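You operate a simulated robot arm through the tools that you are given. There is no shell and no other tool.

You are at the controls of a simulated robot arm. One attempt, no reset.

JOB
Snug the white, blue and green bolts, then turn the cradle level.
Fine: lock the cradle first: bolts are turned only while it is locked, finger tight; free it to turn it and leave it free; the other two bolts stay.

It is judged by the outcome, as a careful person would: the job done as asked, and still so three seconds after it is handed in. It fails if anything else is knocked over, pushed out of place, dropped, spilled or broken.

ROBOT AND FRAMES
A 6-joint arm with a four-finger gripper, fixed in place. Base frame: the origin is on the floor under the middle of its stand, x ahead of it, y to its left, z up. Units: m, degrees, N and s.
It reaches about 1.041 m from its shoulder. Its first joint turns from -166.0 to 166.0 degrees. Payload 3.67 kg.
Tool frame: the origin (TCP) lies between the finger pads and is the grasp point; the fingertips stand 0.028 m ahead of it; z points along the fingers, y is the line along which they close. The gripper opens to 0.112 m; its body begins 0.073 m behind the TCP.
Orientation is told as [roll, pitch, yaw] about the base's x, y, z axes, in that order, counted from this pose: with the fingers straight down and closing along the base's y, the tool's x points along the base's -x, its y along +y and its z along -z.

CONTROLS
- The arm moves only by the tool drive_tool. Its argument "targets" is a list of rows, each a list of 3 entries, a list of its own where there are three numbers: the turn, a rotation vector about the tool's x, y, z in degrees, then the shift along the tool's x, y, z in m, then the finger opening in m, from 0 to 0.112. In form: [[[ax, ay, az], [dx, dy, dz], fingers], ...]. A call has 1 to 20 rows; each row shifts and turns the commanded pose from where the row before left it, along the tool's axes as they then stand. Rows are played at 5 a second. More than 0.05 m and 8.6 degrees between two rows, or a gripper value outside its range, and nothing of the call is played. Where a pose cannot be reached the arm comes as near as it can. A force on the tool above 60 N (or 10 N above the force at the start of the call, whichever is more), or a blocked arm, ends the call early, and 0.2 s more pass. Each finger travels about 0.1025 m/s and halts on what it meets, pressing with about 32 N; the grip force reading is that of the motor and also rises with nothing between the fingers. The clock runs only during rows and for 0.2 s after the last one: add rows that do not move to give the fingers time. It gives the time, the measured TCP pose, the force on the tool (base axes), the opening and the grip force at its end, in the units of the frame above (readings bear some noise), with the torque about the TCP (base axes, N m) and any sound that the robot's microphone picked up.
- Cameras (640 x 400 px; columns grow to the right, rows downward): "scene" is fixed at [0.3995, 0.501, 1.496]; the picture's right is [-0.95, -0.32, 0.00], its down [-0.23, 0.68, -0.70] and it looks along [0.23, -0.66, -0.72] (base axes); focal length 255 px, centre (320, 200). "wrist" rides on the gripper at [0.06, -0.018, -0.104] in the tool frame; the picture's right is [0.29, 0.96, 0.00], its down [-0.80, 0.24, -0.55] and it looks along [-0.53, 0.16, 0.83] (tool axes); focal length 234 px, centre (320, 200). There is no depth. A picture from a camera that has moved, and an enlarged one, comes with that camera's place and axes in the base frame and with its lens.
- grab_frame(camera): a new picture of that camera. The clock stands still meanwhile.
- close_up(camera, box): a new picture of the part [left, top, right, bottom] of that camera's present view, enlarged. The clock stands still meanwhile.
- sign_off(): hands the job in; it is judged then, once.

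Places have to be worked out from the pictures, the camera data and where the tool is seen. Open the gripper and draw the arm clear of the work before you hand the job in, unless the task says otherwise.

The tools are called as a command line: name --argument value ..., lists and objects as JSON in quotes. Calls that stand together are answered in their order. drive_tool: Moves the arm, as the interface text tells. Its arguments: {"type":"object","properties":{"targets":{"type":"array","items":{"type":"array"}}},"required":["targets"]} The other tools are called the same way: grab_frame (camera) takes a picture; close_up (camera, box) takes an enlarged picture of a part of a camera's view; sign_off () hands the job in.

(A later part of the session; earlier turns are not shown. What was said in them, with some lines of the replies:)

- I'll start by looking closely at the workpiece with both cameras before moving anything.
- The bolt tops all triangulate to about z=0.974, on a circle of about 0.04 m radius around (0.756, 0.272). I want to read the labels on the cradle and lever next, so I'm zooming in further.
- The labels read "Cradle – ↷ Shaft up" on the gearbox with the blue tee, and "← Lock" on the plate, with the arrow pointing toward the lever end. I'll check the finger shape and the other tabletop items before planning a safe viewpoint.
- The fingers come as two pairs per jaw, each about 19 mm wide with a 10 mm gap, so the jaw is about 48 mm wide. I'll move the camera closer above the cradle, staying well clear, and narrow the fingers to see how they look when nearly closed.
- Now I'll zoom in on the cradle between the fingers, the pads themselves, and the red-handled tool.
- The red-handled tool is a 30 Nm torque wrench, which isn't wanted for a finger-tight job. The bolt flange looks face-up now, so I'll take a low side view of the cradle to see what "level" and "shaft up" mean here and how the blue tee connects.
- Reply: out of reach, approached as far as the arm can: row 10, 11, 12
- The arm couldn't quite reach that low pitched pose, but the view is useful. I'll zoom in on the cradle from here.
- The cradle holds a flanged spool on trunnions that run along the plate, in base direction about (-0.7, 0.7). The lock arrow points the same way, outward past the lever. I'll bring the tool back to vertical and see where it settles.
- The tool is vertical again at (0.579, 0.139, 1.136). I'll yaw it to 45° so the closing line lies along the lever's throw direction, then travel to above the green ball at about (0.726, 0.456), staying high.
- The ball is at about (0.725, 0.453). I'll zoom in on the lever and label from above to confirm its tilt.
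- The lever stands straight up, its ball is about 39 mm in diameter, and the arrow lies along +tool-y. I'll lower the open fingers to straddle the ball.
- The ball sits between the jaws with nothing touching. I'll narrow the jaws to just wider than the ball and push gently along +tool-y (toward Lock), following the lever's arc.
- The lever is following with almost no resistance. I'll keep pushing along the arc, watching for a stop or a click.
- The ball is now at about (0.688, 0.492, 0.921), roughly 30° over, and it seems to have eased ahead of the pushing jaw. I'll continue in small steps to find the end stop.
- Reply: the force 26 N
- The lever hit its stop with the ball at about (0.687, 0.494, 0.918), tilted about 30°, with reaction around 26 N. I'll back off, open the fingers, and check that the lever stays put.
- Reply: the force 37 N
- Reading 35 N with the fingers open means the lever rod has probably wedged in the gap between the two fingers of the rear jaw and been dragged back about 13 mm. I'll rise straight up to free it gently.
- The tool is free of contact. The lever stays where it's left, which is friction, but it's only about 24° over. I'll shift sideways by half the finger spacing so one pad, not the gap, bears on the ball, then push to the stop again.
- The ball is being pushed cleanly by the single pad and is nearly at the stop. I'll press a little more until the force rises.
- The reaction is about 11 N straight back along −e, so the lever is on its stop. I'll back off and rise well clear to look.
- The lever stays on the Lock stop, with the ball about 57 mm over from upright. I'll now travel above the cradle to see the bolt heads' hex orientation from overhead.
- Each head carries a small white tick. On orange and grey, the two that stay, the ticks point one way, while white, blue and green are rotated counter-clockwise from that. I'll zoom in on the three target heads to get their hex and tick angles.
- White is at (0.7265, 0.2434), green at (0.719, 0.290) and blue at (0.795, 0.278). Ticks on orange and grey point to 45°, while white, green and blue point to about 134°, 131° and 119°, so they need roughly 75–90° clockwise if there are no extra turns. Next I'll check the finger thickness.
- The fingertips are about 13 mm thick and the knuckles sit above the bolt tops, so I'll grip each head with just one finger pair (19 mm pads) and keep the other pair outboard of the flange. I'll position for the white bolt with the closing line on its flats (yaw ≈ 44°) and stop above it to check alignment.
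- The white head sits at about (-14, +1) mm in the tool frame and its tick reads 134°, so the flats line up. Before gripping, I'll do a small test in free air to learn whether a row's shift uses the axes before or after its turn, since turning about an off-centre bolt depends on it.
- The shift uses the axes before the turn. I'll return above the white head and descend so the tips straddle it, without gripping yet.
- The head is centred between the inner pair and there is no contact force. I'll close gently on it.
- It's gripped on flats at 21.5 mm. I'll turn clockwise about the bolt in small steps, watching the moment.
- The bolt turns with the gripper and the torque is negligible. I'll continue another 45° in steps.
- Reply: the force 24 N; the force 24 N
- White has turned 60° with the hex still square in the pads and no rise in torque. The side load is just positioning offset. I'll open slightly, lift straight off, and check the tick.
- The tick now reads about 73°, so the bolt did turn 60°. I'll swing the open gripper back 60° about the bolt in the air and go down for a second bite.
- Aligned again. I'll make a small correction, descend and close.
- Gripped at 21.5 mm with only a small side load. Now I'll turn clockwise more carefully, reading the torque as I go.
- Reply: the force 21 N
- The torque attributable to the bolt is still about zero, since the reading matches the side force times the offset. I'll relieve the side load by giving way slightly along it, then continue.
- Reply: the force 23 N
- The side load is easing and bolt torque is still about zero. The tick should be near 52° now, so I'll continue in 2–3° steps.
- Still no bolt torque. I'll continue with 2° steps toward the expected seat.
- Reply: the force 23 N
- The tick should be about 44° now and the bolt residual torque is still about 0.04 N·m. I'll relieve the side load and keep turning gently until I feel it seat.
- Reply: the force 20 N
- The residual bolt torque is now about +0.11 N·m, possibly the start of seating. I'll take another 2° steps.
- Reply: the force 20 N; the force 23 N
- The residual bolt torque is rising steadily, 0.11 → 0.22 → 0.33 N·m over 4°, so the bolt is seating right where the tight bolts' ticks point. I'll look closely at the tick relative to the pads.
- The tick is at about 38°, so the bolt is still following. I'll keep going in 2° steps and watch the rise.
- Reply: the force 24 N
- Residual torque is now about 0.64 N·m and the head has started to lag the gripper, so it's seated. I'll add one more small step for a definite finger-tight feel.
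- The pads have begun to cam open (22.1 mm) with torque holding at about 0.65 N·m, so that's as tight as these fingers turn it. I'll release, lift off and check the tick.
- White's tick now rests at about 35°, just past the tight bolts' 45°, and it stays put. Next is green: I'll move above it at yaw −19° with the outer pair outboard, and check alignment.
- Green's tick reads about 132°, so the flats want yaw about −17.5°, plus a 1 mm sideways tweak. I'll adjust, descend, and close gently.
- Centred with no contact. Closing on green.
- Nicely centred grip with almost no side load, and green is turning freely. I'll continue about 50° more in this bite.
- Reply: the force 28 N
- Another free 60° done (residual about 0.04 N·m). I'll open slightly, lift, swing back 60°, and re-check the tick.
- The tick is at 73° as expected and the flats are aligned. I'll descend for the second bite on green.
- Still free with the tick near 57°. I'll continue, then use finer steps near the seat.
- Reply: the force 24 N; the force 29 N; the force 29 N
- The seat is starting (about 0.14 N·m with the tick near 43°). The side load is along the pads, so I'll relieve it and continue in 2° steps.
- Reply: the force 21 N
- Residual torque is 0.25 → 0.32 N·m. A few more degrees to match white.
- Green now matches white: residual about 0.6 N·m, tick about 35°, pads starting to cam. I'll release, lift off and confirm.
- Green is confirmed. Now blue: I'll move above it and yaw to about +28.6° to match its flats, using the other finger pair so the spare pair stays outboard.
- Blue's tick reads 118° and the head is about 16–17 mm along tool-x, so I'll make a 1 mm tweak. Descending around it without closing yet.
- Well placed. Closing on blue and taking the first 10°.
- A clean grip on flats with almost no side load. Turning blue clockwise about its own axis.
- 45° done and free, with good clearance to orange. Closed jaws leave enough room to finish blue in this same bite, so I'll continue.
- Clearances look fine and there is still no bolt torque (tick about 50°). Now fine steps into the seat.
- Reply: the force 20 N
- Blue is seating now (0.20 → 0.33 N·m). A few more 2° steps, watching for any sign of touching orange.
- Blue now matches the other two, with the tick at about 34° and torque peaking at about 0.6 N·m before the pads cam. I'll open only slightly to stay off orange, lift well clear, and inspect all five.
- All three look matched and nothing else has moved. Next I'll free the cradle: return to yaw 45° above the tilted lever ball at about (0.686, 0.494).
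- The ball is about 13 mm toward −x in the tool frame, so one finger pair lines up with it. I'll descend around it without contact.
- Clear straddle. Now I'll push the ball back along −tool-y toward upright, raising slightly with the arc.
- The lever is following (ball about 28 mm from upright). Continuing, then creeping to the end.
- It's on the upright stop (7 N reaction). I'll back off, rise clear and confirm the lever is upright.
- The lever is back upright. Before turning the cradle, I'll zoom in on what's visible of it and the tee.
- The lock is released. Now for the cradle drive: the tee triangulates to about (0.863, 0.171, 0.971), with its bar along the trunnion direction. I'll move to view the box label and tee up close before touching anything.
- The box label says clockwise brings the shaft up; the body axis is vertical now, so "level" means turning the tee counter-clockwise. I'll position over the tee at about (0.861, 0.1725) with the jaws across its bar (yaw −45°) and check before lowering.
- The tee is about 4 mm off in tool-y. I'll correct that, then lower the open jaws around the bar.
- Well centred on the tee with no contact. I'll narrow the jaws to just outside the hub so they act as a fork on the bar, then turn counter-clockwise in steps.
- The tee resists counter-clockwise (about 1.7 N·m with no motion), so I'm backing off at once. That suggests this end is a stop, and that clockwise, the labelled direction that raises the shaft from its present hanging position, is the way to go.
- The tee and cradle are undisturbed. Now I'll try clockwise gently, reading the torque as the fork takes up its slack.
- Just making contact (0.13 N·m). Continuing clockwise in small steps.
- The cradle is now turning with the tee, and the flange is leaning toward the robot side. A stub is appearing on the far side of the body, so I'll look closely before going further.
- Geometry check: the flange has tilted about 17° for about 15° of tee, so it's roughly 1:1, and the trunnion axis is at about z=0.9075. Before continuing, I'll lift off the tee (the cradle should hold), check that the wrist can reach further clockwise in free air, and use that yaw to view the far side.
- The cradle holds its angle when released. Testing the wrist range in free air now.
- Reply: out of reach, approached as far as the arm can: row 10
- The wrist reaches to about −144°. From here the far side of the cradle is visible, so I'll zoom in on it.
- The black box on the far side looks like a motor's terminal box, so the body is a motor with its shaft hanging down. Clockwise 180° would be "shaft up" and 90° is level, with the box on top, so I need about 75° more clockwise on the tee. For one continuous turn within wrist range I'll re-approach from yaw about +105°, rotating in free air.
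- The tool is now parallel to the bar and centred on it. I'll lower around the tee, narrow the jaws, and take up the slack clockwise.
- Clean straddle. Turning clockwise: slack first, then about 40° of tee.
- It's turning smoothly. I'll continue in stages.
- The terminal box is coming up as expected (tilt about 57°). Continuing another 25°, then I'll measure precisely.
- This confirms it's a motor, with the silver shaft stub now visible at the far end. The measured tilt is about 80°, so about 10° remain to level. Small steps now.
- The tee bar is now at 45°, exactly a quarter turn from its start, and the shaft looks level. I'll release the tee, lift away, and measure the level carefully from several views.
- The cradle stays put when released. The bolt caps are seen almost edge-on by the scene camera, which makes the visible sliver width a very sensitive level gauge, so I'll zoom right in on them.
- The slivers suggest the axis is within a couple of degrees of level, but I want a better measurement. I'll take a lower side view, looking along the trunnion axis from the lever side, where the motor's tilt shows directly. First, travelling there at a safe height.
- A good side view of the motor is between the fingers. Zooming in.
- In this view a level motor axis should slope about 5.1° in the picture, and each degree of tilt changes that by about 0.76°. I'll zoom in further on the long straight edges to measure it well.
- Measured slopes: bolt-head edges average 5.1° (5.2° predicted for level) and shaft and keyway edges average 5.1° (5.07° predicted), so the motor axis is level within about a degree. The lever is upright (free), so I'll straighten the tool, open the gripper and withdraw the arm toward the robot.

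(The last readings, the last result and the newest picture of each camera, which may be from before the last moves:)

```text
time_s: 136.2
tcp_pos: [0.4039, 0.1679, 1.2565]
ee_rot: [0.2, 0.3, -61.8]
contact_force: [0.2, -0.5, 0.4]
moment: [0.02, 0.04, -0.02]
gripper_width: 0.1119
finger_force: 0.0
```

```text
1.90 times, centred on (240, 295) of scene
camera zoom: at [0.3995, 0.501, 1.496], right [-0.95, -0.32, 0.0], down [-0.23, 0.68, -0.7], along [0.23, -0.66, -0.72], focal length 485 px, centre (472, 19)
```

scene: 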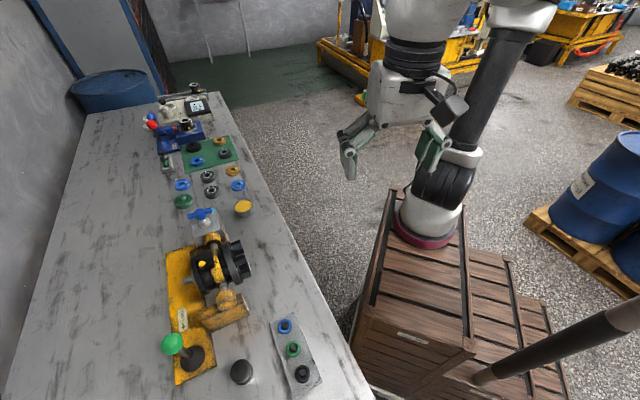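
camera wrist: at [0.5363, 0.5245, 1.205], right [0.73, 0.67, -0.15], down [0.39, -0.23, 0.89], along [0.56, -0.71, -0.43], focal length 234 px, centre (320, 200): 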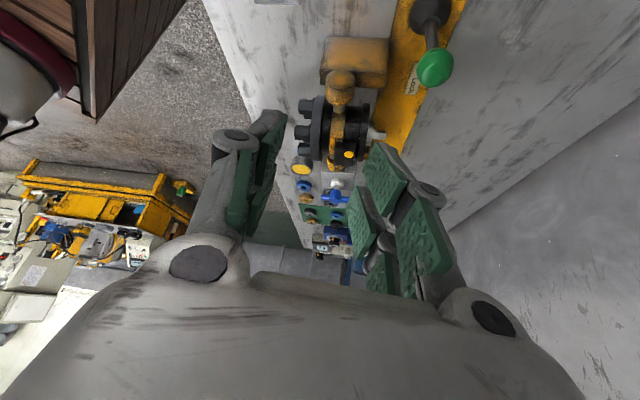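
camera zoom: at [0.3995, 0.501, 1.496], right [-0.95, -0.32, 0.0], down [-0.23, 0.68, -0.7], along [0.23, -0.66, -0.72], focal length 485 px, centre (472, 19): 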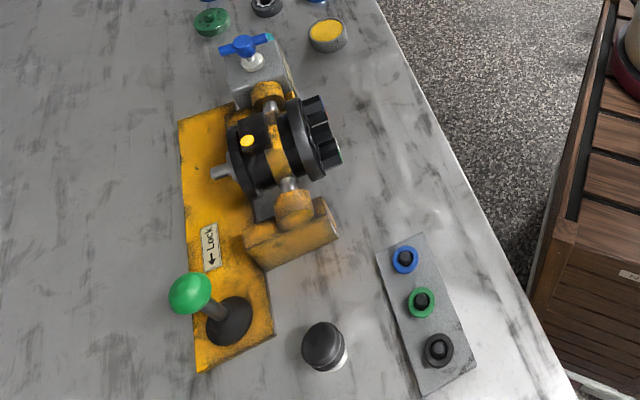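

The motor angle is identical to when I released it, the lever is upright, and nothing else has moved. One last check of the bolt-cap ticks, which now face the robot: I'll yaw the camera back around in free air.

drive_tool --targets '[[[0, 0, -8], [0, 0, 0], 0.112], [[0, 0, -8], [0, 0, 0], 0.112], [[0, 0, -8], [0, 0, 0], 0.112], [[0, 0, -8], [0, 0, 0], 0.112], [[0, 0, -8], [0, 0, 0], 0.112], [[0, 0, -8], [0, 0, 0], 0.112], [[0, 0, -8], [0, 0, 0], 0.112], [[0, 0, -6], [0, 0, 0], 0.112], [[0, 0, 0], [0, 0, 0], 0.112]]'

grab_frame --camera "wrist"

close_up --camera "wrist" --box '[280, 195, 370, 275]'

```text
time_s: 138.2
tcp_pos: [0.403, 0.1693, 1.2576]
ee_rot: [0.3, -0.1, 0.2]
contact_force: [0.0, 0.2, 0.5]
moment: [0.02, -0.03, 0.01]
gripper_width: 0.1121
finger_force: 0.1
```

```text
taken
camera wrist: at [0.3436, 0.1497, 1.361], right [-0.29, 0.96, 0.0], down [0.79, 0.24, 0.56], along [0.53, 0.17, -0.83], focal length 234 px, centre (320, 200)
```

wrist: 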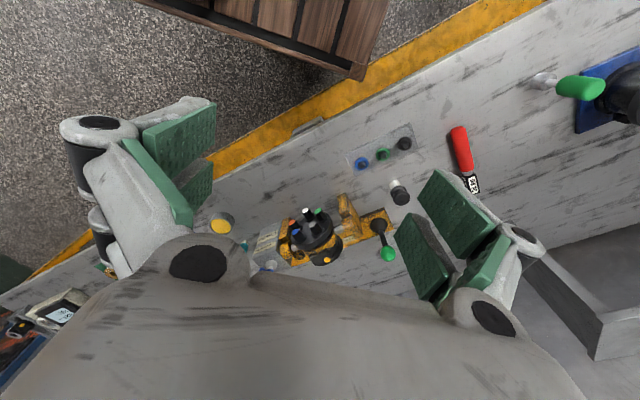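

```text
5.00 times, centred on (325, 235) of wrist
camera zoom: at [0.3436, 0.1497, 1.361], right [-0.29, 0.96, 0.0], down [0.79, 0.24, 0.56], along [0.53, 0.17, -0.83], focal length 1171 px, centre (295, 25)
```

zoom: 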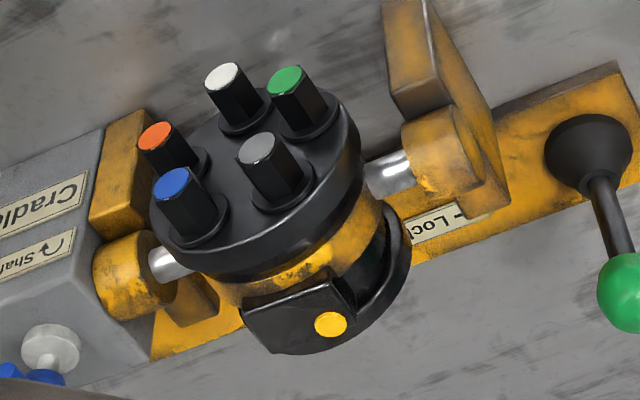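

Final view: all five bolts are in place, white, blue and green are snugged, and orange and grey were not turned. The motor axis is level, the lock lever is upright and free, the gripper is open and the arm is clear. Handing the job in.

sign_off

```text
The job is handed in.
```

I snugged the white, blue and green bolts with the cradle locked, then freed the cradle and turned it level. I've handed the job in; I don't have the result of the judging.

- **Bolts:** Each of the three was turned clockwise until it seated, to about 0.6 N·m, where the fingers began to slip. Orange and grey were not turned.
- **Finger tight:** I had no stated torque for this, so 0.6 N·m is my judgement. The 30 Nm wrench was not used.
- **Lock:** I pushed the lever fully to Lock before touching any bolt. Afterwards I returned it to upright, where it now stands, so the cradle is free.
- **Level:** I took "level" to mean the motor's shaft lying horizontal, a quarter turn of the blue tee. It measures level to within about a degree and did not move after I let go.
- **Tee direction:** I first tried the tee counter-clockwise. It would not move at about 1.7 N·m, so I backed off and turned it clockwise.
- **Everything else:** Nothing was knocked over or moved out of place. The gripper is open and the arm is clear.
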